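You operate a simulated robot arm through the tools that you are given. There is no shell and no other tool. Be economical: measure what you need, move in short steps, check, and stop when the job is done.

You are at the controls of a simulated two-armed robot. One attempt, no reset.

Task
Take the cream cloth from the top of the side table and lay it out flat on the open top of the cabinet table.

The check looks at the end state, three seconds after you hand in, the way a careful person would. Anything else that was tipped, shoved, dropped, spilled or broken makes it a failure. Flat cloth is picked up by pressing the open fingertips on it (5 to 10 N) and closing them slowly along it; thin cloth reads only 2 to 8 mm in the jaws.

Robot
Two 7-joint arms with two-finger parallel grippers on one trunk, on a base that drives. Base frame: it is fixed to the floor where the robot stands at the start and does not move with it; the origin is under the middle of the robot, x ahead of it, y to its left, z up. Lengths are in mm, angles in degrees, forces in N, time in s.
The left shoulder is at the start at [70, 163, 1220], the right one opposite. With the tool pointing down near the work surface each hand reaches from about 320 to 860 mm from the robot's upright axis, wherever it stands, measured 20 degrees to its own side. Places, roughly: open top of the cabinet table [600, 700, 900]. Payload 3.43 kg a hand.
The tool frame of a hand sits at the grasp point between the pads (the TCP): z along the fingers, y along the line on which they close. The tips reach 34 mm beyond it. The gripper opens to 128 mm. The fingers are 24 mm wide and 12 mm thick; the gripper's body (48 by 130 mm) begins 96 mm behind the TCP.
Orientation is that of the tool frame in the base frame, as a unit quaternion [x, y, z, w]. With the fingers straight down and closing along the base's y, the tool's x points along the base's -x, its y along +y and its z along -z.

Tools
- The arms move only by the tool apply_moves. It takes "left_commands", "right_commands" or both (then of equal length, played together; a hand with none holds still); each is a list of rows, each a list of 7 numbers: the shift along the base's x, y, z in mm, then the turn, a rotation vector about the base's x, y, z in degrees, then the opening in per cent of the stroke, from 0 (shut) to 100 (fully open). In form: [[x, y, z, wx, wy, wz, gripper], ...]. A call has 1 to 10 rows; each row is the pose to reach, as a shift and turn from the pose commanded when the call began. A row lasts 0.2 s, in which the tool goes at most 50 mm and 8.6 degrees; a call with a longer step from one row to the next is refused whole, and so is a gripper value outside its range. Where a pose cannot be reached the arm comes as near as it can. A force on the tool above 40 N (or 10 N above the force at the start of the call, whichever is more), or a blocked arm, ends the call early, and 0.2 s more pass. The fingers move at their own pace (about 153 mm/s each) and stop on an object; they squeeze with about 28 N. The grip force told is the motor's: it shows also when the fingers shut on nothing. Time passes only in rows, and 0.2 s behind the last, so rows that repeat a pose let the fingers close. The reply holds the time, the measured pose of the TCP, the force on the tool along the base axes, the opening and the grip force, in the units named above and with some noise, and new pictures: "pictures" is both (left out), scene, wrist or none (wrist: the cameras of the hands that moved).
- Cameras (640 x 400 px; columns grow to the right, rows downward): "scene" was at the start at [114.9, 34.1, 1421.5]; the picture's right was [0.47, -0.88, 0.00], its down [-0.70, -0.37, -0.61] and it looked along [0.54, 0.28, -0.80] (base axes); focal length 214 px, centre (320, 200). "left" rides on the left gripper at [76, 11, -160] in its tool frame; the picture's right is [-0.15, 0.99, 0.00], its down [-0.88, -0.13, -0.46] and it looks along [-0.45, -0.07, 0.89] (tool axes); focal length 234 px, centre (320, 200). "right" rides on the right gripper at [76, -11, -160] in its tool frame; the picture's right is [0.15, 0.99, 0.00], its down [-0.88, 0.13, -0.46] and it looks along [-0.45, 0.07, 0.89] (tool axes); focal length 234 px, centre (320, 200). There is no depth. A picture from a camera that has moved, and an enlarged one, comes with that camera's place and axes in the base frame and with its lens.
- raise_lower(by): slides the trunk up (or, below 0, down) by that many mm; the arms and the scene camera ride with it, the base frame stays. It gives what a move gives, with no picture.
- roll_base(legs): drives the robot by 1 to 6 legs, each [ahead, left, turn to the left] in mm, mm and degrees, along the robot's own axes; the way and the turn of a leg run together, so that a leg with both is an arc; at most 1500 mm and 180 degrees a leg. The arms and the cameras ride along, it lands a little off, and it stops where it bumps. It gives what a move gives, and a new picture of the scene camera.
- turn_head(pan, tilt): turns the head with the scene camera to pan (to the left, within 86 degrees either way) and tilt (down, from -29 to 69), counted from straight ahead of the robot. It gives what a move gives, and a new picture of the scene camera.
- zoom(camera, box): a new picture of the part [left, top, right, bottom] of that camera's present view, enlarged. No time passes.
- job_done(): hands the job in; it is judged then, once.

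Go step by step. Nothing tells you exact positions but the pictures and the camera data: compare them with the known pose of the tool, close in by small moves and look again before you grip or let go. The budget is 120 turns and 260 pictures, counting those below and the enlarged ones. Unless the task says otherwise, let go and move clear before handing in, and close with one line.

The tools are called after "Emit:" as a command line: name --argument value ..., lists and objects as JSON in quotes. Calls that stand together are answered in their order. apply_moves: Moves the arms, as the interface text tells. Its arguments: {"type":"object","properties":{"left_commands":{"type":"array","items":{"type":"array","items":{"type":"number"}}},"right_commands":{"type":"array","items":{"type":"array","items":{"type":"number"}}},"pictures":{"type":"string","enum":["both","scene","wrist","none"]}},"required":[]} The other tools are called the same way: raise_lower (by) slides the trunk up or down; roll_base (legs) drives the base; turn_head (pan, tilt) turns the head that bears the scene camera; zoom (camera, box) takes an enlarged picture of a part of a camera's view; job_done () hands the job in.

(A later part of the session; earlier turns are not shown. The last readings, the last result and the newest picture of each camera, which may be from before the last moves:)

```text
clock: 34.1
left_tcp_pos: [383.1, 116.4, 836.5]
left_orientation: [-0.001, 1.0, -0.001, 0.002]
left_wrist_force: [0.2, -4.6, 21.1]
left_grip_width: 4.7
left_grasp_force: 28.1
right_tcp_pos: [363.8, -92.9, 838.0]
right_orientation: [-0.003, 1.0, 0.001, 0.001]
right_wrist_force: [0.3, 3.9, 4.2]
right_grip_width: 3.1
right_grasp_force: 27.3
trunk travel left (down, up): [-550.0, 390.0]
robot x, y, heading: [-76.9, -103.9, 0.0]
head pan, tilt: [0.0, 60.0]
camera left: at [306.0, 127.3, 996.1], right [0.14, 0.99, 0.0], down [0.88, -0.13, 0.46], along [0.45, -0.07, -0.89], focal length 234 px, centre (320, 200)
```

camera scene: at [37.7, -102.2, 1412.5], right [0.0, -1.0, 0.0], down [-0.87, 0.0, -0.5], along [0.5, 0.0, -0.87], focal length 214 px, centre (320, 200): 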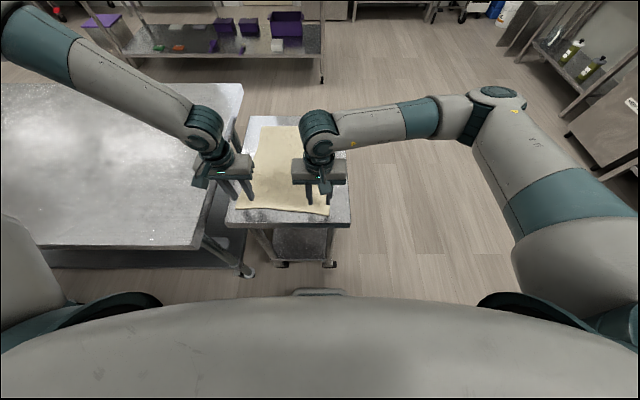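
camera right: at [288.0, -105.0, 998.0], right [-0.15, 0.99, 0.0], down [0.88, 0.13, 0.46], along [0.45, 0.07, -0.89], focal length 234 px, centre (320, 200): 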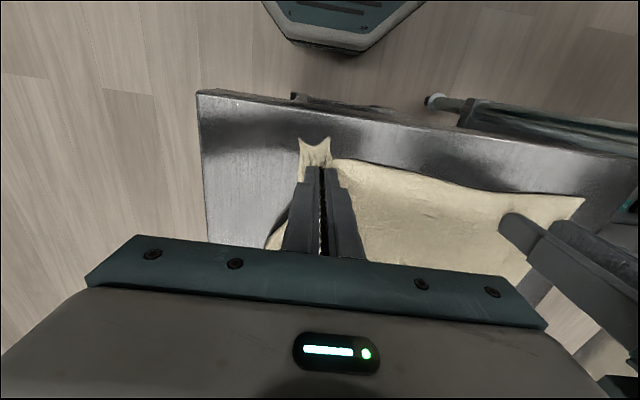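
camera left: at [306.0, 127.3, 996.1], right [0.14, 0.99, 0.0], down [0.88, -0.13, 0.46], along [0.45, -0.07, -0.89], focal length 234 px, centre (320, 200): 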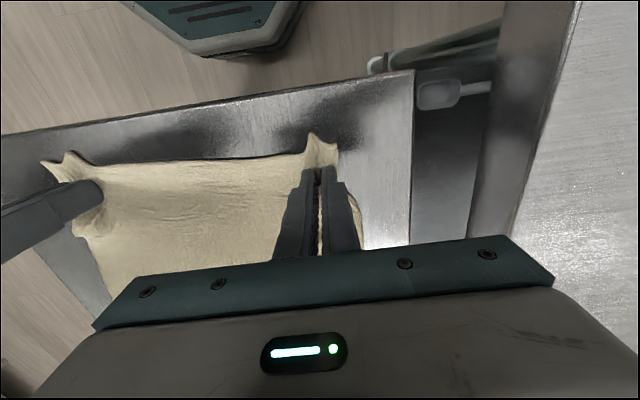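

Both hands now hold the cloth (4.7 and 3.1 mm in the jaws). I'll lift slowly and check.

Emit:
apply_moves --left_commands '[[0, 0, 15, 0, 0, 0, 0], [0, 0, 30, 0, 0, 0, 0], [0, 0, 50, 0, 0, 0, 0], [0, 0, 70, 0, 0, 0, 0], [0, 0, 95, 0, 0, 0, 0], [0, 0, 120, 0, 0, 0, 0]]' --right_commands '[[0, 0, 15, 0, 0, 0, 0], [0, 0, 30, 0, 0, 0, 0], [0, 0, 50, 0, 0, 0, 0], [0, 0, 70, 0, 0, 0, 0], [0, 0, 95, 0, 0, 0, 0], [0, 0, 120, 0, 0, 0, 0]]'

```text
clock: 35.5
left_tcp_pos: [382.4, 120.5, 958.2]
left_orientation: [-0.002, 1.0, -0.001, 0.001]
left_wrist_force: [-1.2, -3.7, 0.0]
left_grip_width: 4.3
left_grasp_force: 27.5
right_tcp_pos: [363.8, -94.9, 958.4]
right_orientation: [-0.002, 1.0, 0.0, 0.0]
right_wrist_force: [0.7, 4.3, 0.4]
right_grip_width: 2.7
right_grasp_force: 28.1
trunk travel left (down, up): [-550.0, 390.0]
robot x, y, heading: [-82.7, -100.0, -0.0]
head pan, tilt: [0.0, 60.0]
camera scene: at [35.3, -103.0, 1262.5], right [0.0, -1.0, 0.0], down [-0.87, 0.0, -0.5], along [0.5, 0.0, -0.87], focal length 214 px, centre (320, 200)
camera right: at [288.1, -107.1, 1119.1], right [-0.15, 0.99, 0.0], down [0.88, 0.13, 0.46], along [0.45, 0.07, -0.89], focal length 234 px, centre (320, 200)
camera left: at [306.7, 130.4, 1116.8], right [0.14, 0.99, 0.0], down [0.88, -0.13, 0.46], along [0.45, -0.07, -0.89], focal length 234 px, centre (320, 200)
```

scene: 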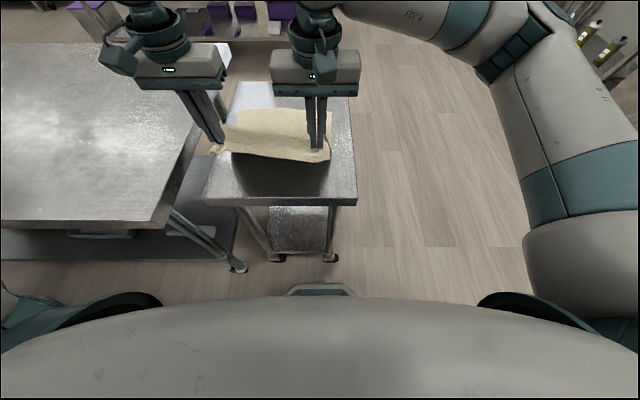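
right: 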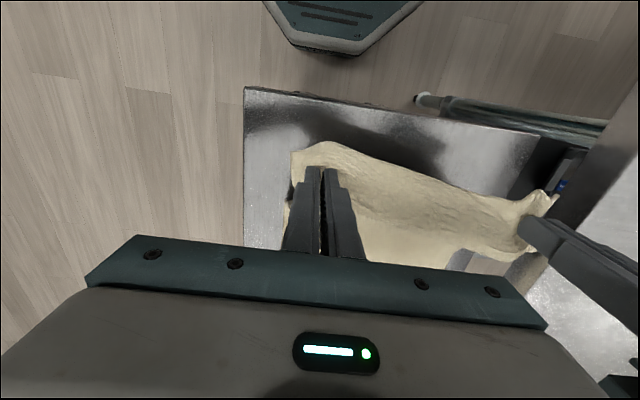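
left: 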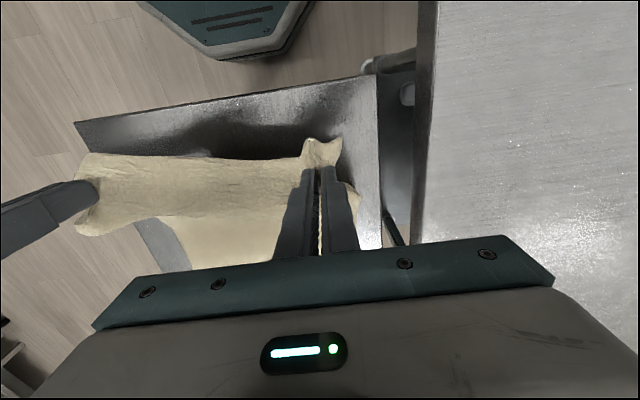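

The cloth hangs well from both hands. I'll raise the trunk so it clears the cabinet top, then look.

Emit:
raise_lower --by 365

Emit:
turn_head --pan 10 --tilt 65

```text
clock: 39.0
left_tcp_pos: [384.3, 119.6, 1321.3]
left_orientation: [-0.002, 1.0, 0.0, 0.0]
left_wrist_force: [-0.2, -5.3, 0.0]
left_grip_width: 3.9
left_grasp_force: 28.1
right_tcp_pos: [365.7, -95.0, 1322.7]
right_orientation: [-0.002, 1.0, 0.0, 0.0]
right_wrist_force: [1.1, 5.5, -0.8]
right_grip_width: 2.6
right_grasp_force: 27.7
trunk travel left (down, up): [-915.0, 25.0]
robot x, y, heading: [-81.4, -102.9, 0.1]
head pan, tilt: [0.0, 60.0]
```

```text
clock: 39.7
left_tcp_pos: [384.0, 119.6, 1322.4]
left_orientation: [-0.002, 1.0, -0.001, -0.001]
left_wrist_force: [0.0, -4.9, -0.6]
left_grip_width: 4.1
left_grasp_force: 28.1
right_tcp_pos: [365.6, -94.0, 1322.3]
right_orientation: [-0.002, 1.0, 0.0, -0.001]
right_wrist_force: [0.6, 4.9, -0.5]
right_grip_width: 2.9
right_grasp_force: 28.0
trunk travel left (down, up): [-915.0, 25.0]
robot x, y, heading: [-78.2, -105.0, 0.1]
head pan, tilt: [10.0, 65.0]
camera scene: at [29.8, -92.2, 1621.9], right [0.18, -0.98, 0.0], down [-0.89, -0.16, -0.42], along [0.42, 0.07, -0.91], focal length 214 px, centre (320, 200)
```

scene: 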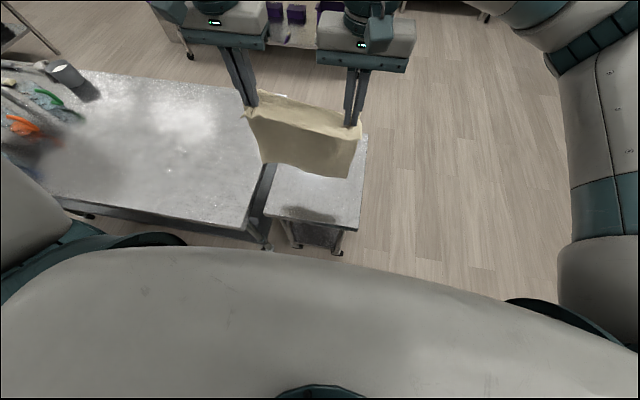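

The cloth's bottom is well above the cabinet top. I'll back off 40 mm to clear the cabinet front, then drive left over the open top.

Emit:
roll_base --legs '[[-40, 0, 0], [0, 280, 0]]'

```text
clock: 42.2
left_tcp_pos: [343.4, 406.7, 1322.5]
left_orientation: [0.0, 1.0, 0.0, 0.001]
left_wrist_force: [-0.7, -5.0, -1.2]
left_grip_width: 3.9
left_grasp_force: 28.2
right_tcp_pos: [324.0, 191.5, 1323.7]
right_orientation: [0.0, 1.0, 0.001, 0.0]
right_wrist_force: [1.2, 4.2, -0.3]
right_grip_width: 2.4
right_grasp_force: 28.0
trunk travel left (down, up): [-915.0, 25.0]
robot x, y, heading: [-118.5, 183.6, -0.1]
head pan, tilt: [10.0, 65.0]
camera scene: at [-11.6, 193.8, 1622.1], right [0.17, -0.98, 0.0], down [-0.89, -0.16, -0.42], along [0.42, 0.07, -0.91], focal length 214 px, centre (320, 200)
```

scene: 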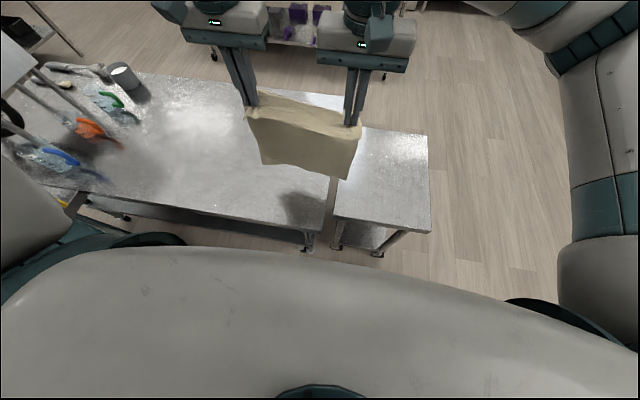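

Emit:
roll_base --legs '[[0, 260, 0]]'

```text
clock: 44.0
left_tcp_pos: [343.4, 658.2, 1322.6]
left_orientation: [-0.001, 1.0, 0.001, 0.001]
left_wrist_force: [0.2, -5.4, -1.4]
left_grip_width: 4.3
left_grasp_force: 27.3
right_tcp_pos: [326.0, 443.0, 1323.0]
right_orientation: [0.0, 1.0, 0.002, 0.001]
right_wrist_force: [0.0, 4.7, -0.2]
right_grip_width: 2.8
right_grasp_force: 27.9
trunk travel left (down, up): [-915.0, 25.0]
robot x, y, heading: [-118.5, 440.4, 0.0]
head pan, tilt: [10.0, 65.0]
camera scene: at [-10.5, 446.0, 1622.0], right [0.17, -0.98, 0.0], down [-0.89, -0.16, -0.42], along [0.42, 0.08, -0.91], focal length 214 px, centre (320, 200)
```

scene: 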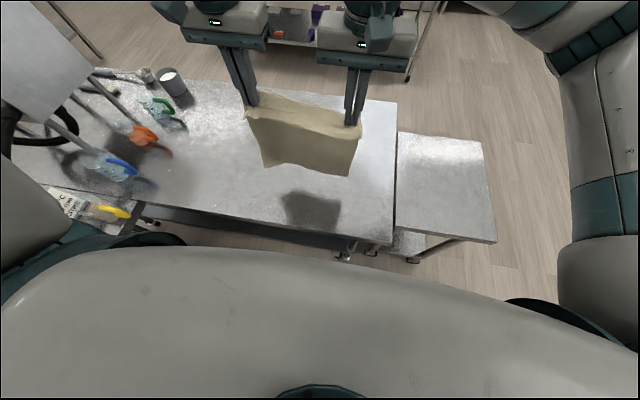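

Hands and cloth are now over the open top. I'll move the hands forward and a little left, evening out their x so the cloth comes square, and keep their spacing.

Emit:
apply_moves --left_commands '[[8, 15, 0, 0, 0, 0, 0], [16, 30, 0, 0, 0, 0, 0], [24, 45, 0, 0, 0, 0, 0], [32, 60, 0, 0, 0, 0, 0], [45, 70, 0, 0, 0, 0, 0], [60, 80, 0, 0, 0, 0, 0], [80, 80, 0, 0, 0, 0, 0], [100, 80, 0, 0, 0, 0, 0], [120, 80, 0, 0, 0, 0, 0]]' --right_commands '[[10, 15, 0, 0, 0, 0, 0], [20, 30, 0, 0, 0, 0, 0], [30, 45, 0, 0, 0, 0, 0], [40, 60, 0, 0, 0, 0, 0], [55, 70, 0, 0, 0, 0, 0], [75, 80, 0, 0, 0, 0, 0], [98, 80, 0, 0, 0, 0, 0], [118, 80, 0, 0, 0, 0, 0], [138, 80, 0, 0, 0, 0, 0]]'

Emit:
turn_head --pan 60 --tilt 30

```text
clock: 46.0
left_tcp_pos: [465.1, 741.7, 1320.4]
left_orientation: [-0.001, 1.0, -0.001, 0.0]
left_wrist_force: [0.3, -2.2, -0.4]
left_grip_width: 4.1
left_grasp_force: 27.8
right_tcp_pos: [464.2, 527.2, 1325.2]
right_orientation: [-0.001, 1.0, 0.0, -0.001]
right_wrist_force: [0.8, 3.7, -0.4]
right_grip_width: 2.6
right_grasp_force: 28.5
trunk travel left (down, up): [-915.0, 25.0]
robot x, y, heading: [-119.6, 442.2, 0.1]
head pan, tilt: [10.0, 65.0]
camera scene: at [-8.8, 450.3, 1621.8], right [0.17, -0.98, 0.0], down [-0.89, -0.16, -0.42], along [0.41, 0.07, -0.91], focal length 214 px, centre (320, 200)
camera right: at [388.4, 515.9, 1485.1], right [-0.15, 0.99, 0.0], down [0.88, 0.13, 0.45], along [0.45, 0.07, -0.89], focal length 234 px, centre (320, 200)
camera left: at [389.3, 752.9, 1479.9], right [0.14, 0.99, 0.0], down [0.88, -0.13, 0.46], along [0.45, -0.07, -0.89], focal length 234 px, centre (320, 200)
```

scene: 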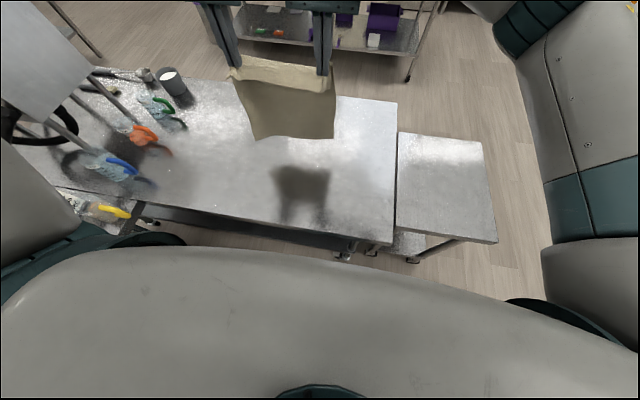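
right: 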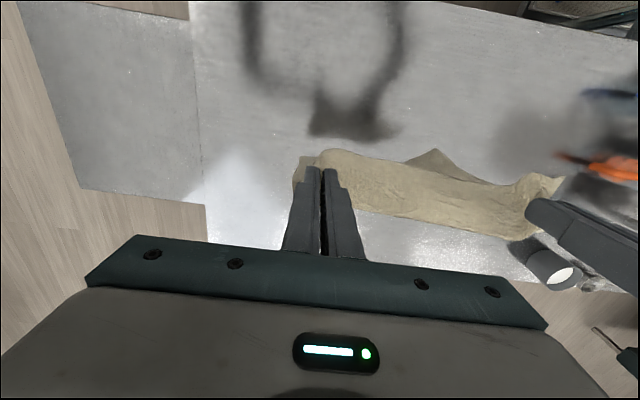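
left: 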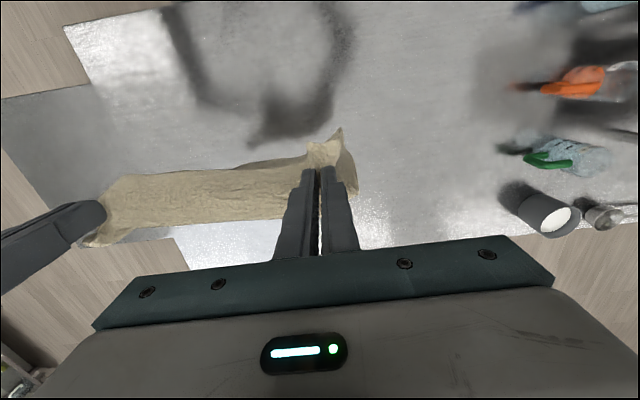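

```text
clock: 47.2
left_tcp_pos: [463.0, 741.6, 1320.5]
left_orientation: [0.0, 1.0, -0.001, 0.0]
left_wrist_force: [-0.6, -3.3, -0.6]
left_grip_width: 3.8
left_grasp_force: 28.1
right_tcp_pos: [462.7, 527.3, 1325.9]
right_orientation: [-0.001, 1.0, 0.0, 0.0]
right_wrist_force: [1.4, 4.1, 0.1]
right_grip_width: 2.5
right_grasp_force: 28.0
trunk travel left (down, up): [-915.0, 25.0]
robot x, y, heading: [-117.7, 443.7, 0.1]
head pan, tilt: [60.0, 30.0]
camera scene: at [-24.7, 517.6, 1669.5], right [0.87, -0.5, 0.0], down [-0.25, -0.43, -0.87], along [0.43, 0.75, -0.5], focal length 214 px, centre (320, 200)
```

scene: 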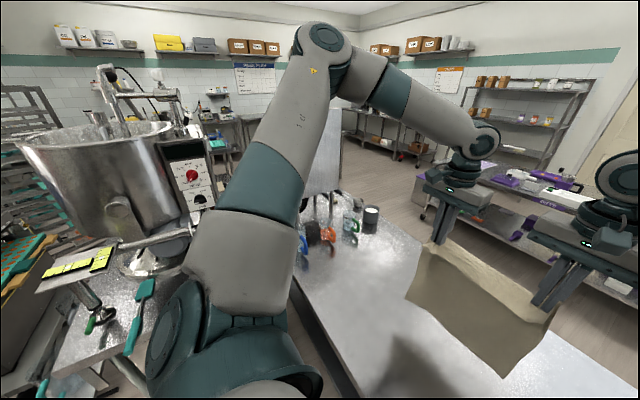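

The arms are clear of everything. I'll extend further forward.

Emit:
apply_moves --left_commands '[[20, 2, 0, 0, 0, 0, 0], [40, 4, 0, 0, 0, 0, 0], [60, 6, 0, 0, 0, 0, 0], [80, 8, 0, 0, 0, 0, 0], [100, 10, 0, 0, 0, 0, 0]]' --right_commands '[[20, 2, 0, 0, 0, 0, 0], [40, 4, 0, 0, 0, 0, 0], [60, 6, 0, 0, 0, 0, 0], [80, 8, 0, 0, 0, 0, 0], [100, 10, 0, 0, 0, 0, 0]]' --pictures "none"

Emit:
turn_head --pan 15 --tilt 55

```text
clock: 48.4
left_tcp_pos: [565.7, 750.0, 1321.0]
left_orientation: [-0.001, 1.0, 0.0, 0.0]
left_wrist_force: [-0.9, -2.4, -0.5]
left_grip_width: 4.0
left_grasp_force: 28.0
right_tcp_pos: [563.6, 536.8, 1321.7]
right_orientation: [0.0, 1.0, 0.0, -0.001]
right_wrist_force: [0.8, 2.9, 0.0]
right_grip_width: 2.7
right_grasp_force: 28.1
trunk travel left (down, up): [-915.0, 25.0]
robot x, y, heading: [-120.1, 441.2, 0.1]
head pan, tilt: [60.0, 30.0]
```

```text
clock: 49.5
left_tcp_pos: [563.9, 750.2, 1323.5]
left_orientation: [-0.001, 1.0, -0.001, 0.001]
left_wrist_force: [-0.8, -2.6, -0.9]
left_grip_width: 3.9
left_grasp_force: 27.8
right_tcp_pos: [563.2, 536.9, 1323.1]
right_orientation: [0.001, 1.0, 0.001, 0.0]
right_wrist_force: [0.4, 1.6, -0.3]
right_grip_width: 2.8
right_grasp_force: 28.2
trunk travel left (down, up): [-915.0, 25.0]
robot x, y, heading: [-119.5, 437.2, 0.0]
head pan, tilt: [15.0, 55.0]
camera scene: at [-0.4, 458.1, 1633.6], right [0.26, -0.97, 0.0], down [-0.79, -0.21, -0.57], along [0.55, 0.15, -0.82], focal length 214 px, centre (320, 200)
```

scene: 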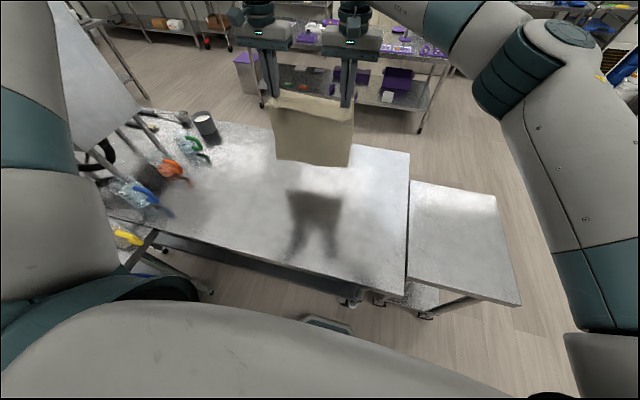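

Emit:
apply_moves --left_commands '[[15, 0, -10, 0, 0, 0, 0], [30, 0, -20, 0, 0, 0, 0], [45, 0, -30, 0, 0, 0, 0], [60, 0, -40, 0, 0, 0, 0]]' --right_commands '[[15, 0, -10, 0, 0, 0, 0], [30, 0, -20, 0, 0, 0, 0], [45, 0, -30, 0, 0, 0, 0], [60, 0, -40, 0, 0, 0, 0]]' --pictures "scene"

```text
clock: 50.5
left_tcp_pos: [606.6, 758.6, 1283.3]
left_orientation: [0.0, 1.0, -0.002, 0.001]
left_wrist_force: [0.4, -7.4, -1.3]
left_grip_width: 4.2
left_grasp_force: 28.4
left hand out of reach, approached as far as the arm can: row 3, 4
right_tcp_pos: [622.5, 538.4, 1281.4]
right_orientation: [-0.001, 1.0, 0.0, 0.001]
right_wrist_force: [-0.4, 8.1, 0.3]
right_grip_width: 2.6
right_grasp_force: 28.1
trunk travel left (down, up): [-915.0, 25.0]
robot x, y, heading: [-117.1, 438.5, 0.0]
head pan, tilt: [15.0, 55.0]
camera scene: at [-0.7, 459.6, 1633.6], right [0.26, -0.97, 0.0], down [-0.79, -0.21, -0.57], along [0.55, 0.15, -0.82], focal length 214 px, centre (320, 200)
```

scene: 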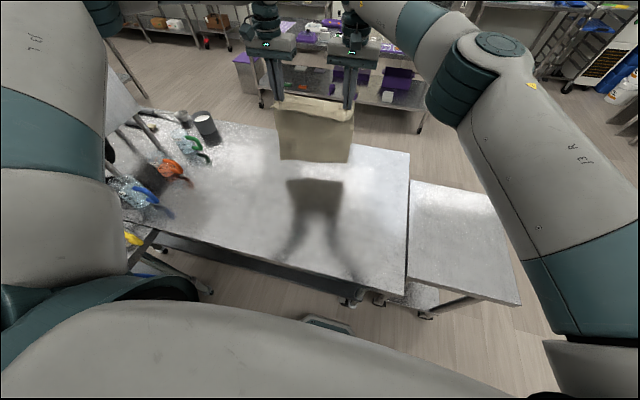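

The left arm's forward limit is about x=605. I'll bring the right hand level with it, ease the stretch, and then lower with the trunk so the arm posture doesn't change.

Emit:
apply_moves --left_commands '[[-3, 0, 0, 0, 0, 0, 0], [-5, 0, 0, 0, 0, 0, 0]]' --right_commands '[[-10, 4, 0, 0, 0, 0, 0], [-21, 7, 2, 0, 0, 0, 0]]' --pictures "none"

Emit:
raise_lower --by -50

Emit:
turn_head --pan 20 --tilt 45

```text
clock: 51.1
left_tcp_pos: [601.5, 759.0, 1285.0]
left_orientation: [0.0, 1.0, -0.001, 0.001]
left_wrist_force: [1.0, -2.9, -0.1]
left_grip_width: 3.9
left_grasp_force: 28.2
right_tcp_pos: [603.1, 544.0, 1284.5]
right_orientation: [-0.001, 1.0, -0.001, 0.0]
right_wrist_force: [-0.3, 4.5, -0.9]
right_grip_width: 2.4
right_grasp_force: 28.3
trunk travel left (down, up): [-915.0, 25.0]
robot x, y, heading: [-118.5, 440.0, -0.0]
head pan, tilt: [15.0, 55.0]
```

```text
clock: 52.1
left_tcp_pos: [602.4, 757.8, 1235.1]
left_orientation: [-0.001, 1.0, -0.001, 0.001]
left_wrist_force: [-0.2, -3.7, -0.5]
left_grip_width: 3.7
left_grasp_force: 28.3
right_tcp_pos: [602.7, 545.6, 1235.1]
right_orientation: [0.0, 1.0, -0.001, 0.0]
right_wrist_force: [-0.6, 3.7, 0.7]
right_grip_width: 2.7
right_grasp_force: 28.5
trunk travel left (down, up): [-865.0, 75.0]
robot x, y, heading: [-120.9, 443.0, 0.1]
head pan, tilt: [15.0, 55.0]
```

```text
clock: 52.8
left_tcp_pos: [601.9, 758.4, 1236.2]
left_orientation: [0.0, 1.0, 0.0, 0.001]
left_wrist_force: [-0.2, -3.5, -0.4]
left_grip_width: 4.0
left_grasp_force: 27.9
right_tcp_pos: [602.9, 545.8, 1234.1]
right_orientation: [0.0, 1.0, 0.0, -0.001]
right_wrist_force: [0.4, 3.2, 0.2]
right_grip_width: 2.6
right_grasp_force: 27.8
trunk travel left (down, up): [-865.0, 75.0]
robot x, y, heading: [-119.6, 440.6, -0.1]
head pan, tilt: [20.0, 45.0]
camera scene: at [5.8, 467.0, 1597.0], right [0.34, -0.94, 0.0], down [-0.66, -0.24, -0.71], along [0.66, 0.24, -0.71], focal length 214 px, centre (320, 200)
```

scene: 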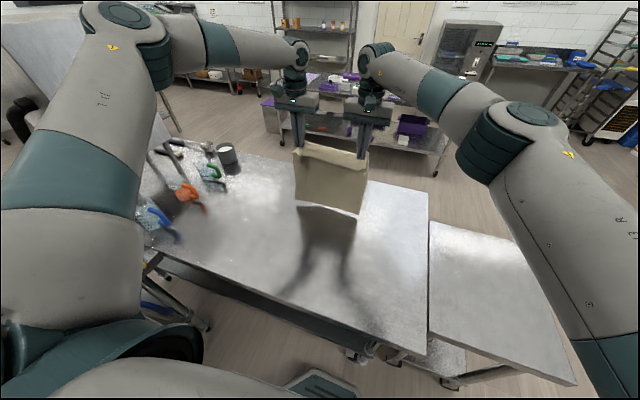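

The cloth's far edge is just above the table around x≈620–640. Now I begin the lay-down arc: touching down and moving back toward the robot.

Emit:
apply_moves --left_commands '[[-3, 0, -15, 0, 0, 0, 0], [-15, 0, -25, 0, 0, 0, 0], [-35, 0, -33, 0, 0, 0, 0], [-60, 0, -40, 0, 0, 0, 0], [-85, 0, -48, 0, 0, 0, 0], [-110, 0, -56, 0, 0, 0, 0]]' --right_commands '[[-3, 0, -15, 0, 0, 0, 0], [-15, 0, -25, 0, 0, 0, 0], [-35, 0, -33, 0, 0, 0, 0], [-60, 0, -40, 0, 0, 0, 0], [-85, 0, -48, 0, 0, 0, 0], [-110, 0, -56, 0, 0, 0, 0]]' --pictures "scene"

```text
clock: 54.2
left_tcp_pos: [490.2, 756.8, 1179.6]
left_orientation: [0.0, 1.0, -0.001, 0.002]
left_wrist_force: [0.7, -1.8, -0.5]
left_grip_width: 3.8
left_grasp_force: 27.8
right_tcp_pos: [490.0, 543.0, 1181.5]
right_orientation: [0.0, 1.0, -0.001, 0.001]
right_wrist_force: [0.0, 1.9, -0.2]
right_grip_width: 2.7
right_grasp_force: 27.9
trunk travel left (down, up): [-865.0, 75.0]
robot x, y, heading: [-116.8, 437.2, 0.3]
head pan, tilt: [20.0, 45.0]
camera scene: at [4.3, 467.1, 1597.2], right [0.34, -0.94, 0.0], down [-0.66, -0.24, -0.71], along [0.66, 0.24, -0.71], focal length 214 px, centre (320, 200)
```

scene: 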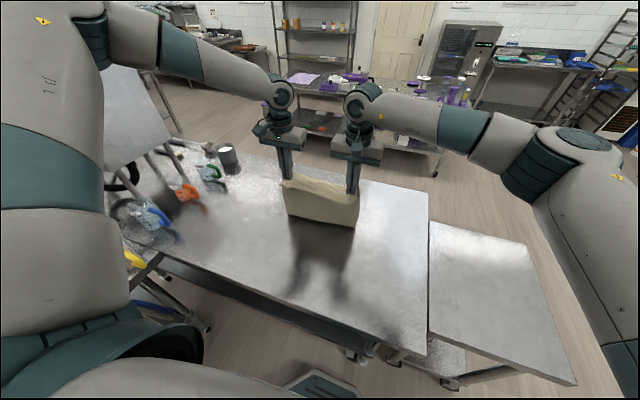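

Emit:
zoom --camera "left" --box '[0, 0, 640, 400]'

Emit:
zoom --camera "scene" --box '[240, 130, 440, 255]'

```text
1.00 times, centred on (320, 200) of left
camera zoom: at [413.0, 767.8, 1338.6], right [0.14, 0.99, 0.0], down [0.88, -0.13, 0.46], along [0.45, -0.07, -0.89], focal length 234 px, centre (320, 200)
```

zoom: 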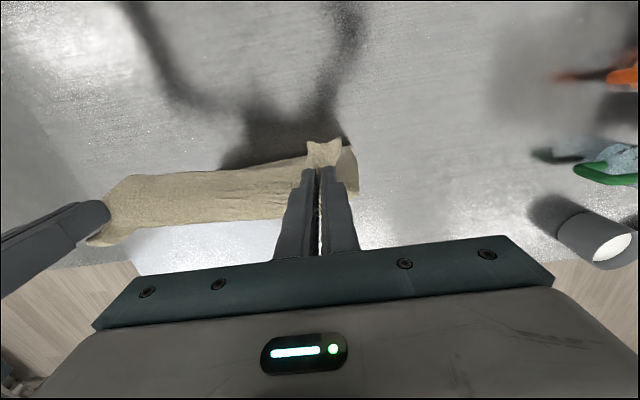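

```text
3.20 times, centred on (340, 192) of scene
camera zoom: at [4.3, 467.1, 1597.2], right [0.34, -0.94, 0.0], down [-0.66, -0.24, -0.71], along [0.66, 0.24, -0.71], focal length 686 px, centre (256, 224)
```

zoom: 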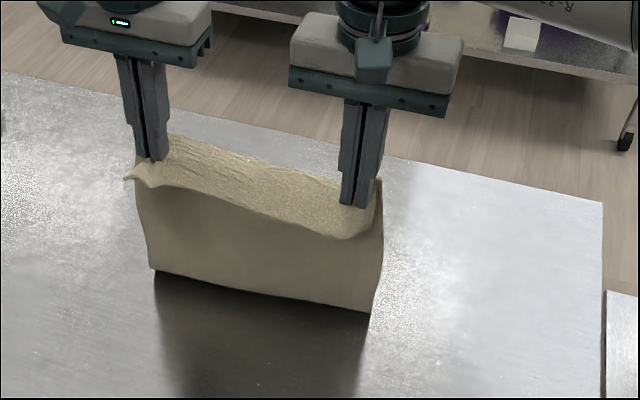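

The geometry fits the far edge resting near x≈620–630 with the bend around 545. I'll continue the arc back and down.

Emit:
apply_moves --left_commands '[[-40, 0, -10, 0, 0, 0, 0], [-75, 0, -27, 0, 0, 0, 0], [-100, 0, -50, 0, 0, 0, 0], [-120, 0, -80, 0, 0, 0, 0], [-138, 0, -110, 0, 0, 0, 0], [-150, 0, -140, 0, 0, 0, 0]]' --right_commands '[[-40, 0, -10, 0, 0, 0, 0], [-75, 0, -27, 0, 0, 0, 0], [-100, 0, -50, 0, 0, 0, 0], [-120, 0, -80, 0, 0, 0, 0], [-138, 0, -110, 0, 0, 0, 0], [-150, 0, -140, 0, 0, 0, 0]]' --pictures "both"

```text
clock: 55.6
left_tcp_pos: [344.5, 761.2, 1039.3]
left_orientation: [-0.001, 1.0, -0.001, 0.0]
left_wrist_force: [0.9, -4.6, -0.9]
left_grip_width: 4.2
left_grasp_force: 28.2
right_tcp_pos: [342.3, 545.0, 1040.1]
right_orientation: [0.0, 1.0, -0.001, -0.001]
right_wrist_force: [0.9, 4.5, -0.6]
right_grip_width: 2.6
right_grasp_force: 27.5
trunk travel left (down, up): [-865.0, 75.0]
robot x, y, heading: [-122.4, 437.1, -0.1]
head pan, tilt: [20.0, 45.0]
camera scene: at [8.0, 467.8, 1596.9], right [0.34, -0.94, 0.0], down [-0.67, -0.24, -0.71], along [0.66, 0.24, -0.71], focal length 214 px, centre (320, 200)
camera right: at [266.6, 533.2, 1199.9], right [-0.15, 0.99, 0.0], down [0.88, 0.13, 0.45], along [0.45, 0.07, -0.89], focal length 234 px, centre (320, 200)
camera left: at [268.9, 772.1, 1198.6], right [0.15, 0.99, 0.0], down [0.88, -0.13, 0.46], along [0.45, -0.07, -0.89], focal length 234 px, centre (320, 200)
```

scene: 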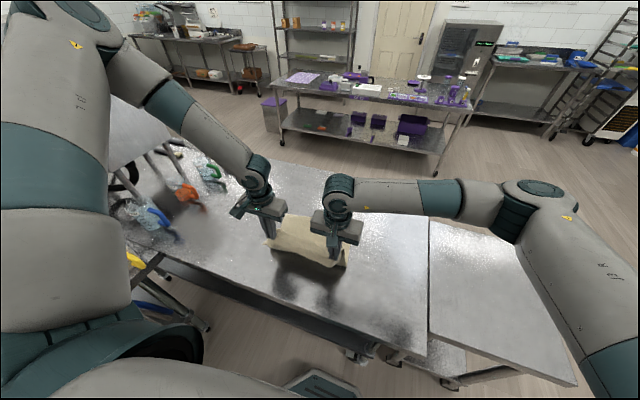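
right: 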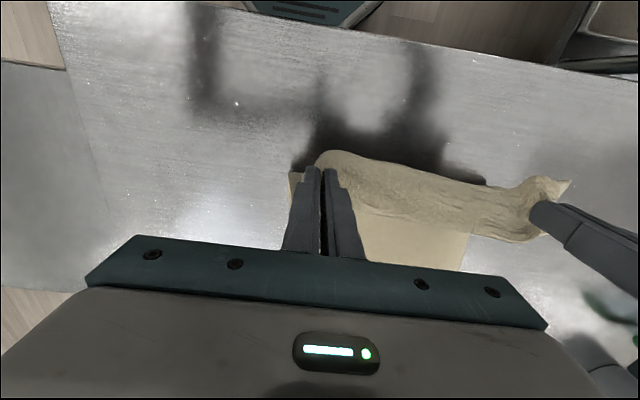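
left: 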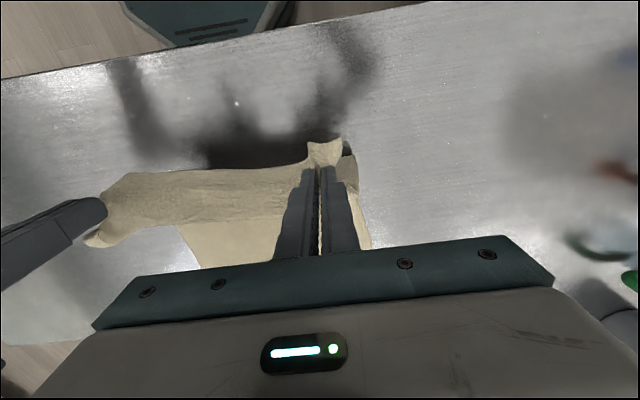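

Emit:
zoom --camera "scene" --box '[220, 170, 420, 295]'

```text
3.20 times, centred on (320, 232) of scene
camera zoom: at [8.0, 467.8, 1596.9], right [0.34, -0.94, 0.0], down [-0.67, -0.24, -0.71], along [0.66, 0.24, -0.71], focal length 686 px, centre (320, 96)
```

zoom: 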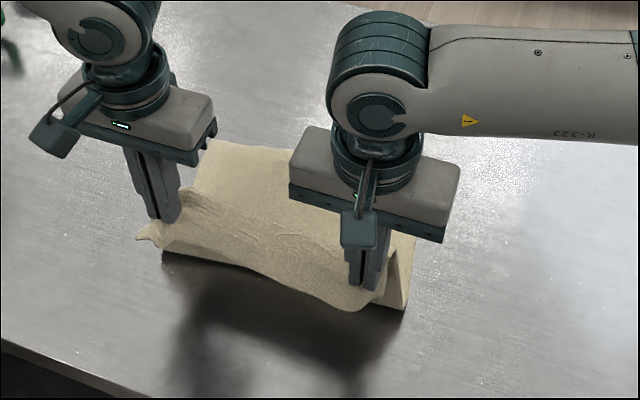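

The far edge slid back to x≈530–545, so finishing here would leave the near edge over the table front. I'll lift the cloth clear, go forward again, and this time lower straight down first so its far part runs forward.

Emit:
apply_moves --left_commands '[[0, 0, 40, 0, 0, 0, 0], [0, 0, 80, 0, 0, 0, 0], [0, 0, 120, 0, 0, 0, 0], [0, 0, 160, 0, 0, 0, 0], [0, 0, 205, 0, 0, 0, 0], [10, 0, 250, 0, 0, 0, 0], [35, 0, 260, 0, 0, 0, 0], [65, 0, 260, 0, 0, 0, 0], [95, 0, 260, 0, 0, 0, 0], [125, 0, 260, 0, 0, 0, 0]]' --right_commands '[[0, 0, 40, 0, 0, 0, 0], [0, 0, 80, 0, 0, 0, 0], [0, 0, 120, 0, 0, 0, 0], [0, 0, 160, 0, 0, 0, 0], [0, 0, 205, 0, 0, 0, 0], [10, 0, 250, 0, 0, 0, 0], [35, 0, 260, 0, 0, 0, 0], [65, 0, 260, 0, 0, 0, 0], [95, 0, 260, 0, 0, 0, 0], [125, 0, 260, 0, 0, 0, 0]]' --pictures "none"

Emit:
apply_moves --left_commands '[[25, 0, 0, 0, 0, 0, 0], [50, 0, 0, 0, 0, 0, 0], [75, 0, 0, 0, 0, 0, 0], [100, 0, 0, 0, 0, 0, 0], [120, 0, 0, 0, 0, 0, 0], [130, 0, 0, 0, 0, 0, 0], [130, 0, 0, 0, 0, 0, 0], [130, 0, 0, 0, 0, 0, 0]]' --right_commands '[[25, 0, 0, 0, 0, 0, 0], [50, 0, 0, 0, 0, 0, 0], [75, 0, 0, 0, 0, 0, 0], [100, 0, 0, 0, 0, 0, 0], [120, 0, 0, 0, 0, 0, 0], [131, 0, 0, 0, 0, 0, 0], [131, 0, 0, 0, 0, 0, 0], [131, 0, 0, 0, 0, 0, 0]]' --pictures "none"

Emit:
roll_base --legs '[[25, 0, 0]]'

```text
clock: 57.8
left_tcp_pos: [468.8, 759.8, 1298.3]
left_orientation: [-0.001, 1.0, -0.001, -0.002]
left_wrist_force: [0.3, -0.8, -0.1]
left_grip_width: 3.8
left_grasp_force: 28.1
right_tcp_pos: [470.0, 547.3, 1297.1]
right_orientation: [-0.001, 1.0, 0.0, -0.001]
right_wrist_force: [0.4, 0.8, -0.9]
right_grip_width: 2.6
right_grasp_force: 28.3
trunk travel left (down, up): [-865.0, 75.0]
robot x, y, heading: [-117.3, 444.1, 0.1]
head pan, tilt: [20.0, 45.0]
```

```text
clock: 59.6
left_tcp_pos: [595.8, 760.1, 1298.2]
left_orientation: [0.0, 1.0, -0.002, 0.0]
left_wrist_force: [0.1, -4.2, -1.1]
left_grip_width: 3.9
left_grasp_force: 27.7
right_tcp_pos: [600.6, 544.1, 1297.4]
right_orientation: [0.0, 1.0, 0.0, 0.001]
right_wrist_force: [0.1, 5.1, 1.2]
right_grip_width: 2.7
right_grasp_force: 27.9
trunk travel left (down, up): [-865.0, 75.0]
robot x, y, heading: [-121.2, 440.9, 0.2]
head pan, tilt: [20.0, 45.0]
```

```text
clock: 60.4
left_tcp_pos: [613.3, 760.8, 1303.7]
left_orientation: [-0.001, 1.0, -0.001, 0.003]
left_wrist_force: [-0.2, -4.6, 0.0]
left_grip_width: 4.0
left_grasp_force: 27.5
right_tcp_pos: [615.8, 543.8, 1302.9]
right_orientation: [0.001, 1.0, 0.0, 0.002]
right_wrist_force: [0.0, 4.8, 0.2]
right_grip_width: 2.6
right_grasp_force: 28.3
trunk travel left (down, up): [-865.0, 75.0]
robot x, y, heading: [-95.8, 441.4, 0.2]
head pan, tilt: [20.0, 45.0]
camera scene: at [22.3, 467.1, 1597.8], right [0.34, -0.94, 0.0], down [-0.66, -0.24, -0.71], along [0.67, 0.24, -0.7], focal length 214 px, centre (320, 200)
```

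scene: 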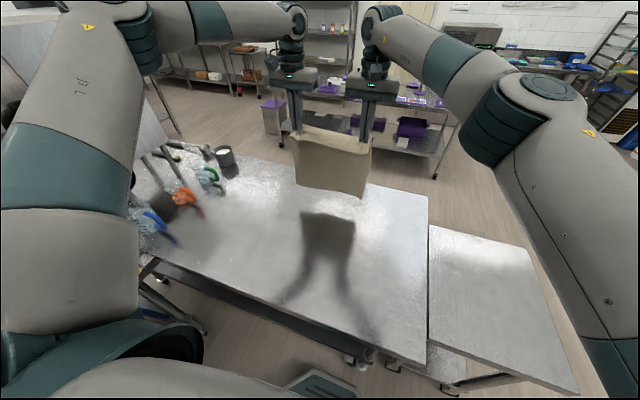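

Emit:
raise_lower --by -110

Emit:
zoom --camera "scene" --box '[200, 60, 456, 220]'

```text
clock: 61.8
left_tcp_pos: [620.7, 760.0, 1189.3]
left_orientation: [-0.002, 1.0, -0.001, 0.001]
left_wrist_force: [-0.1, -4.8, -0.8]
left_grip_width: 4.0
left_grasp_force: 27.9
right_tcp_pos: [624.1, 544.6, 1188.5]
right_orientation: [-0.001, 1.0, -0.001, 0.001]
right_wrist_force: [-0.3, 4.0, -0.2]
right_grip_width: 2.6
right_grasp_force: 27.9
trunk travel left (down, up): [-755.0, 185.0]
robot x, y, heading: [-94.8, 438.2, 0.2]
head pan, tilt: [20.0, 45.0]
```

```text
2.50 times, centred on (328, 140) of scene
camera zoom: at [30.8, 467.1, 1487.0], right [0.34, -0.94, 0.0], down [-0.66, -0.24, -0.71], along [0.66, 0.24, -0.71], focal length 536 px, centre (300, 350)
```

zoom: 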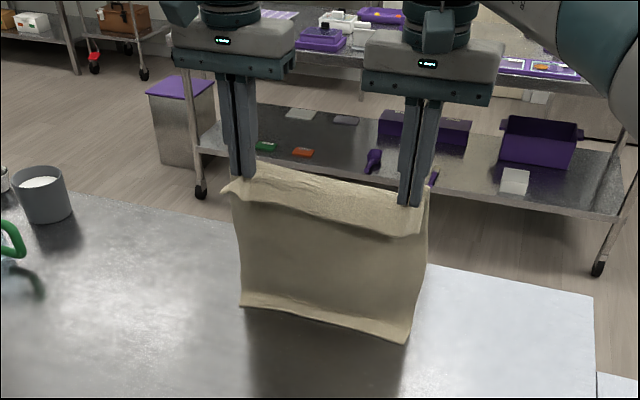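

The far edge now touches at x≈645, just ahead of the hands at x≈622. I'll draw back gently, nearly taut, so the far edge stays put.

Emit:
apply_moves --left_commands '[[-8, 0, 6, 0, 0, 0, 0], [-25, 0, 4, 0, 0, 0, 0], [-45, 0, 0, 0, 0, 0, 0], [-65, 0, -4, 0, 0, 0, 0], [-85, 0, -8, 0, 0, 0, 0], [-105, 0, -13, 0, 0, 0, 0], [-125, 0, -18, 0, 0, 0, 0]]' --right_commands '[[-10, 0, 6, 0, 0, 0, 0], [-28, 0, 4, 0, 0, 0, 0], [-48, 0, 0, 0, 0, 0, 0], [-68, 0, -4, 0, 0, 0, 0], [-88, 0, -8, 0, 0, 0, 0], [-108, 0, -13, 0, 0, 0, 0], [-128, 0, -18, 0, 0, 0, 0]]' --pictures "none"

Emit:
zoom --camera "scene" --box '[200, 100, 456, 260]'

Emit:
zoom --camera "right" --box '[0, 0, 640, 400]'

```text
clock: 63.4
left_tcp_pos: [493.0, 760.5, 1171.3]
left_orientation: [-0.001, 1.0, 0.0, 0.001]
left_wrist_force: [-0.6, -6.3, 0.1]
left_grip_width: 4.0
left_grasp_force: 28.1
right_tcp_pos: [494.7, 543.3, 1169.5]
right_orientation: [-0.001, 1.0, 0.0, 0.001]
right_wrist_force: [-0.2, 6.1, -0.4]
right_grip_width: 2.6
right_grasp_force: 28.1
trunk travel left (down, up): [-755.0, 185.0]
robot x, y, heading: [-92.7, 438.8, 0.2]
head pan, tilt: [20.0, 45.0]
```

```text
2.50 times, centred on (328, 180) of scene
camera zoom: at [29.1, 466.9, 1487.1], right [0.34, -0.94, 0.0], down [-0.66, -0.24, -0.71], along [0.66, 0.24, -0.71], focal length 536 px, centre (300, 250)
```

zoom: 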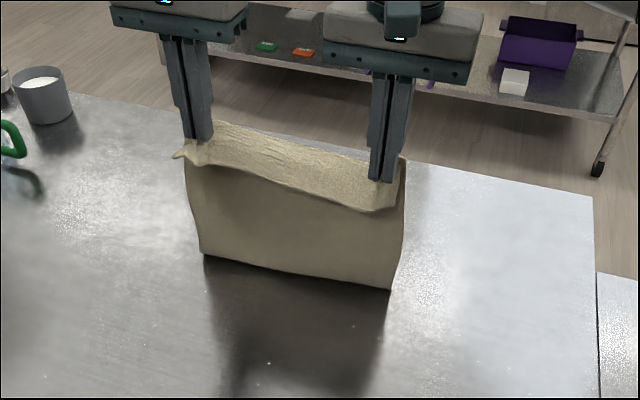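

```text
1.00 times, centred on (320, 200) of right
camera zoom: at [417.5, 531.5, 1329.4], right [-0.15, 0.99, 0.0], down [0.88, 0.13, 0.46], along [0.45, 0.07, -0.89], focal length 234 px, centre (320, 200)
```

zoom: 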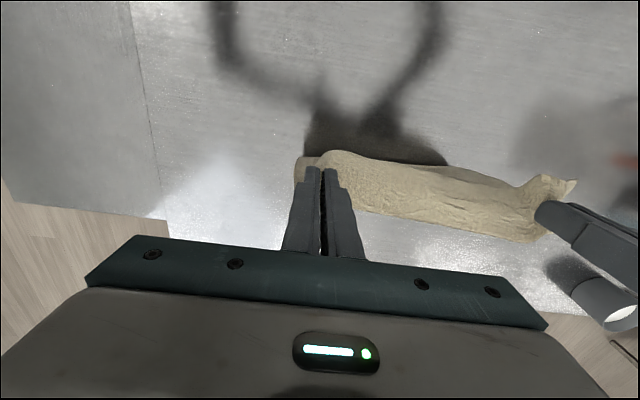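

The far edge dragged along again, since the contact was too light. I'll go forward once more, set the lip trailing with a short backward touch, then lower well down so the far part runs out forward and holds.

Emit:
apply_moves --left_commands '[[0, 0, 40, 0, 0, 0, 0], [25, 0, 60, 0, 0, 0, 0], [55, 0, 65, 0, 0, 0, 0], [85, 0, 65, 0, 0, 0, 0], [110, 0, 65, 0, 0, 0, 0], [124, 0, 60, 0, 0, 0, 0], [124, 0, 40, 0, 0, 0, 0], [124, 0, 25, 0, 0, 0, 0], [118, 0, 15, 0, 0, 0, 0], [108, 0, 10, 0, 0, 0, 0]]' --right_commands '[[0, 0, 40, 0, 0, 0, 0], [25, 0, 60, 0, 0, 0, 0], [55, 0, 65, 0, 0, 0, 0], [85, 0, 65, 0, 0, 0, 0], [110, 0, 65, 0, 0, 0, 0], [124, 0, 60, 0, 0, 0, 0], [124, 0, 40, 0, 0, 0, 0], [124, 0, 25, 0, 0, 0, 0], [118, 0, 15, 0, 0, 0, 0], [108, 0, 10, 0, 0, 0, 0]]' --pictures "none"

Emit:
apply_moves --left_commands '[[-8, 0, -6, 0, 0, 0, 0], [-16, 0, -12, 0, 0, 0, 0], [-22, 0, -25, 0, 0, 0, 0], [-22, 0, -45, 0, 0, 0, 0], [-22, 0, -65, 0, 0, 0, 0], [-22, 0, -85, 0, 0, 0, 0]]' --right_commands '[[-8, 0, -6, 0, 0, 0, 0], [-16, 0, -12, 0, 0, 0, 0], [-22, 0, -25, 0, 0, 0, 0], [-22, 0, -45, 0, 0, 0, 0], [-22, 0, -65, 0, 0, 0, 0], [-22, 0, -85, 0, 0, 0, 0]]' --pictures "none"

Emit:
zoom --camera "scene" --box '[200, 100, 456, 260]'

Emit:
zoom --camera "right" --box '[0, 0, 640, 400]'

```text
clock: 65.6
left_tcp_pos: [602.6, 759.6, 1181.3]
left_orientation: [-0.001, 1.0, -0.001, 0.002]
left_wrist_force: [-0.8, -3.8, -0.1]
left_grip_width: 3.8
left_grasp_force: 27.9
right_tcp_pos: [602.9, 543.6, 1178.4]
right_orientation: [-0.001, 1.0, 0.0, 0.001]
right_wrist_force: [0.0, 3.8, -1.7]
right_grip_width: 2.6
right_grasp_force: 28.3
trunk travel left (down, up): [-755.0, 185.0]
robot x, y, heading: [-91.9, 439.0, 0.2]
head pan, tilt: [20.0, 45.0]
```

```text
clock: 67.0
left_tcp_pos: [580.8, 760.9, 1094.8]
left_orientation: [-0.001, 1.0, -0.002, 0.001]
left_wrist_force: [0.3, -4.0, 0.0]
left_grip_width: 3.9
left_grasp_force: 27.7
right_tcp_pos: [580.7, 543.6, 1095.2]
right_orientation: [-0.001, 1.0, -0.001, -0.001]
right_wrist_force: [-0.6, 5.1, -0.3]
right_grip_width: 2.6
right_grasp_force: 27.9
trunk travel left (down, up): [-755.0, 185.0]
robot x, y, heading: [-94.9, 442.6, 0.0]
head pan, tilt: [20.0, 45.0]
```

```text
2.50 times, centred on (328, 180) of scene
camera zoom: at [31.7, 467.4, 1486.9], right [0.34, -0.94, 0.0], down [-0.67, -0.24, -0.71], along [0.66, 0.24, -0.71], focal length 536 px, centre (300, 250)
```

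zoom: 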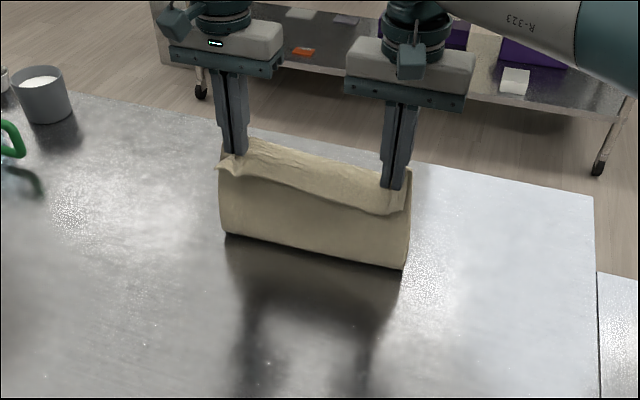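

```text
1.00 times, centred on (320, 200) of right
camera zoom: at [503.3, 531.9, 1255.4], right [-0.15, 0.99, 0.0], down [0.88, 0.13, 0.46], along [0.45, 0.07, -0.89], focal length 234 px, centre (320, 200)
```

zoom: 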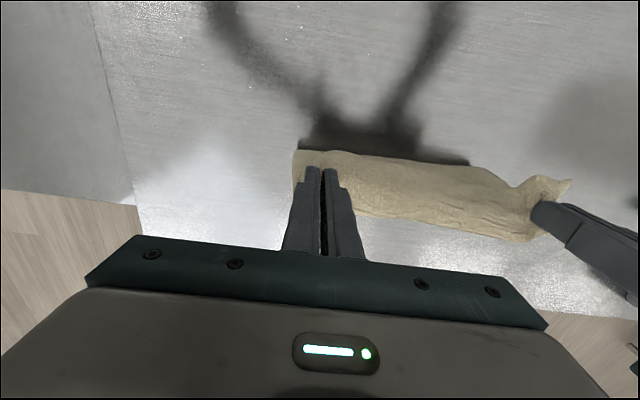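

The excess now lies forward behind the hands, as wanted. I'll continue back and down diagonally.

Emit:
apply_moves --left_commands '[[-20, 0, -6, 0, 0, 0, 0], [-45, 0, -15, 0, 0, 0, 0], [-70, 0, -26, 0, 0, 0, 0], [-95, 0, -38, 0, 0, 0, 0], [-120, 0, -52, 0, 0, 0, 0], [-145, 0, -66, 0, 0, 0, 0], [-170, 0, -80, 0, 0, 0, 0]]' --right_commands '[[-20, 0, -6, 0, 0, 0, 0], [-45, 0, -15, 0, 0, 0, 0], [-70, 0, -26, 0, 0, 0, 0], [-95, 0, -38, 0, 0, 0, 0], [-120, 0, -52, 0, 0, 0, 0], [-145, 0, -66, 0, 0, 0, 0], [-170, 0, -80, 0, 0, 0, 0]]' --pictures "none"

Emit:
zoom --camera "scene" --box '[200, 120, 456, 280]'

Emit:
zoom --camera "right" --box '[0, 0, 640, 400]'

```text
clock: 68.6
left_tcp_pos: [411.2, 759.1, 1018.2]
left_orientation: [0.0, 1.0, -0.002, 0.002]
left_wrist_force: [-0.1, -3.3, 0.7]
left_grip_width: 3.8
left_grasp_force: 28.1
right_tcp_pos: [407.9, 544.5, 1015.1]
right_orientation: [-0.001, 1.0, -0.001, 0.0]
right_wrist_force: [0.3, 3.3, 0.7]
right_grip_width: 2.7
right_grasp_force: 27.9
trunk travel left (down, up): [-755.0, 185.0]
robot x, y, heading: [-97.5, 440.0, 0.2]
head pan, tilt: [20.0, 45.0]
```

```text
2.50 times, centred on (328, 200) of scene
camera zoom: at [29.5, 467.4, 1487.1], right [0.34, -0.94, 0.0], down [-0.66, -0.24, -0.71], along [0.66, 0.24, -0.71], focal length 536 px, centre (300, 200)
```

zoom: 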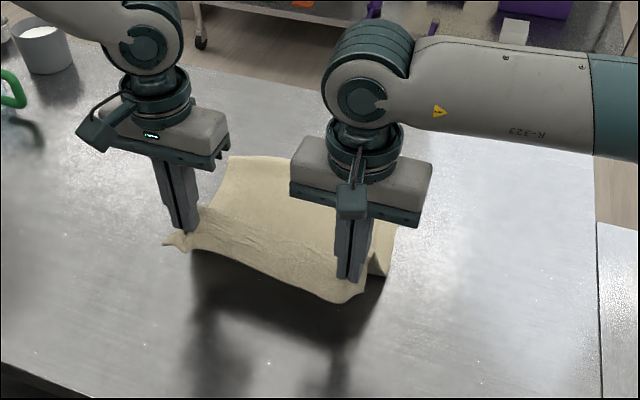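

```text
1.00 times, centred on (320, 200) of right
camera zoom: at [331.6, 532.3, 1175.6], right [-0.15, 0.99, 0.0], down [0.88, 0.13, 0.46], along [0.45, 0.07, -0.89], focal length 234 px, centre (320, 200)
```

zoom: 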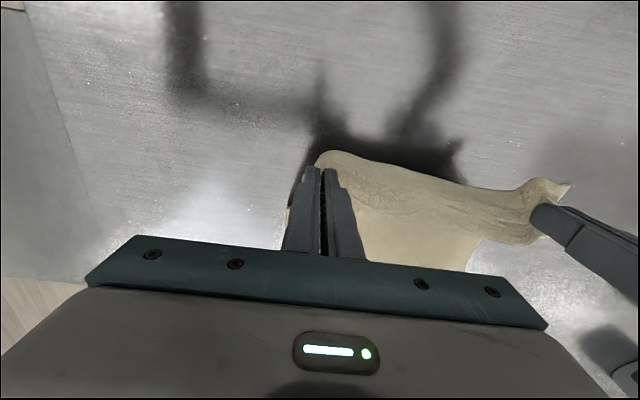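

The far edge sits at x≈630–655 and stays put. I'll finish the arc down near the surface.

Emit:
apply_moves --left_commands '[[-25, 0, -10, 0, 0, 0, 0], [-50, 0, -20, 0, 0, 0, 0], [-70, 0, -32, 0, 0, 0, 0], [-87, 0, -45, 0, 0, 0, 0], [-98, 0, -57, 0, 0, 0, 0], [-104, 0, -66, 0, 0, 0, 0]]' --right_commands '[[-25, 0, -10, 0, 0, 0, 0], [-48, 0, -20, 0, 0, 0, 0], [-67, 0, -32, 0, 0, 0, 0], [-84, 0, -45, 0, 0, 0, 0], [-95, 0, -57, 0, 0, 0, 0], [-101, 0, -66, 0, 0, 0, 0]]' --pictures "wrist"

Emit:
zoom --camera "scene" --box '[200, 130, 456, 290]'

```text
clock: 70.0
left_tcp_pos: [309.4, 762.0, 951.5]
left_orientation: [0.0, 1.0, -0.001, 0.001]
left_wrist_force: [0.3, -5.8, -0.9]
left_grip_width: 3.9
left_grasp_force: 27.8
right_tcp_pos: [311.3, 544.3, 948.9]
right_orientation: [0.0, 1.0, -0.001, -0.001]
right_wrist_force: [1.0, 5.5, 0.6]
right_grip_width: 2.8
right_grasp_force: 27.4
trunk travel left (down, up): [-755.0, 185.0]
robot x, y, heading: [-93.8, 437.2, -0.2]
head pan, tilt: [20.0, 45.0]
camera right: at [234.7, 532.0, 1109.5], right [-0.15, 0.99, 0.0], down [0.88, 0.13, 0.46], along [0.45, 0.07, -0.89], focal length 234 px, centre (320, 200)
camera left: at [232.8, 772.9, 1110.8], right [0.15, 0.99, 0.0], down [0.88, -0.13, 0.46], along [0.45, -0.07, -0.89], focal length 234 px, centre (320, 200)
```

right: 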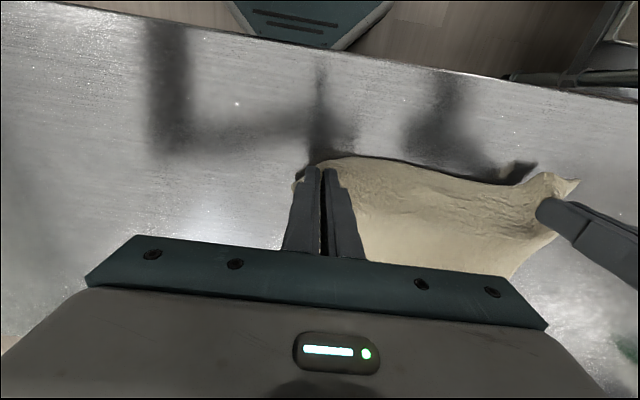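
left: 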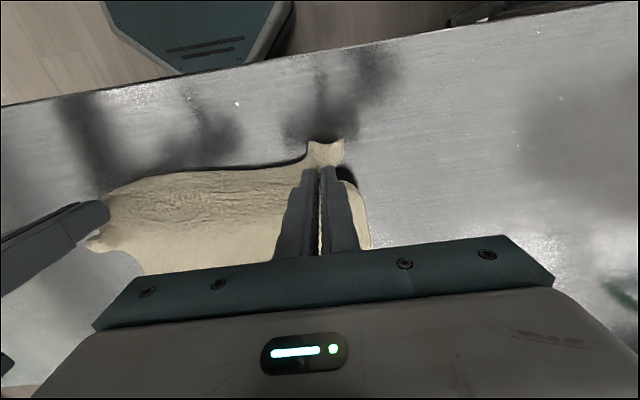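

```text
2.50 times, centred on (328, 210) of scene
camera zoom: at [30.9, 467.4, 1487.0], right [0.34, -0.94, 0.0], down [-0.66, -0.24, -0.71], along [0.66, 0.24, -0.71], focal length 536 px, centre (300, 175)
```

zoom: 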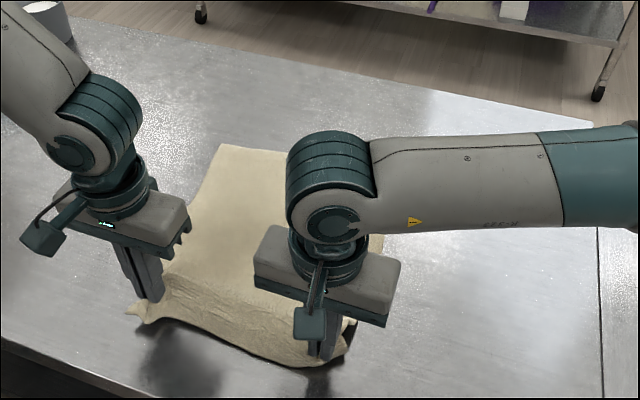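

Nicely laid; the near edge is still held about 15 mm above the top. I'll lower to touch.

Emit:
apply_moves --left_commands '[[-4, -1, -5, 0, 0, 0, 0], [-8, -2, -10, 0, 0, 0, 0], [-8, -2, -13, 0, 0, 0, 0]]' --right_commands '[[-4, 1, -5, 0, 0, 0, 0], [-8, 2, -10, 0, 0, 0, 0], [-8, 2, -11, 0, 0, 0, 0]]' --pictures "none"

```text
clock: 70.8
left_tcp_pos: [299.8, 758.8, 939.1]
left_orientation: [0.0, 1.0, -0.001, 0.002]
left_wrist_force: [-0.9, -1.2, 0.6]
left_grip_width: 3.7
left_grasp_force: 28.0
right_tcp_pos: [302.2, 545.8, 938.0]
right_orientation: [0.0, 1.0, 0.0, 0.0]
right_wrist_force: [-0.4, 0.7, -0.3]
right_grip_width: 2.7
right_grasp_force: 27.4
trunk travel left (down, up): [-755.0, 185.0]
robot x, y, heading: [-93.0, 436.8, 0.0]
head pan, tilt: [20.0, 45.0]
```

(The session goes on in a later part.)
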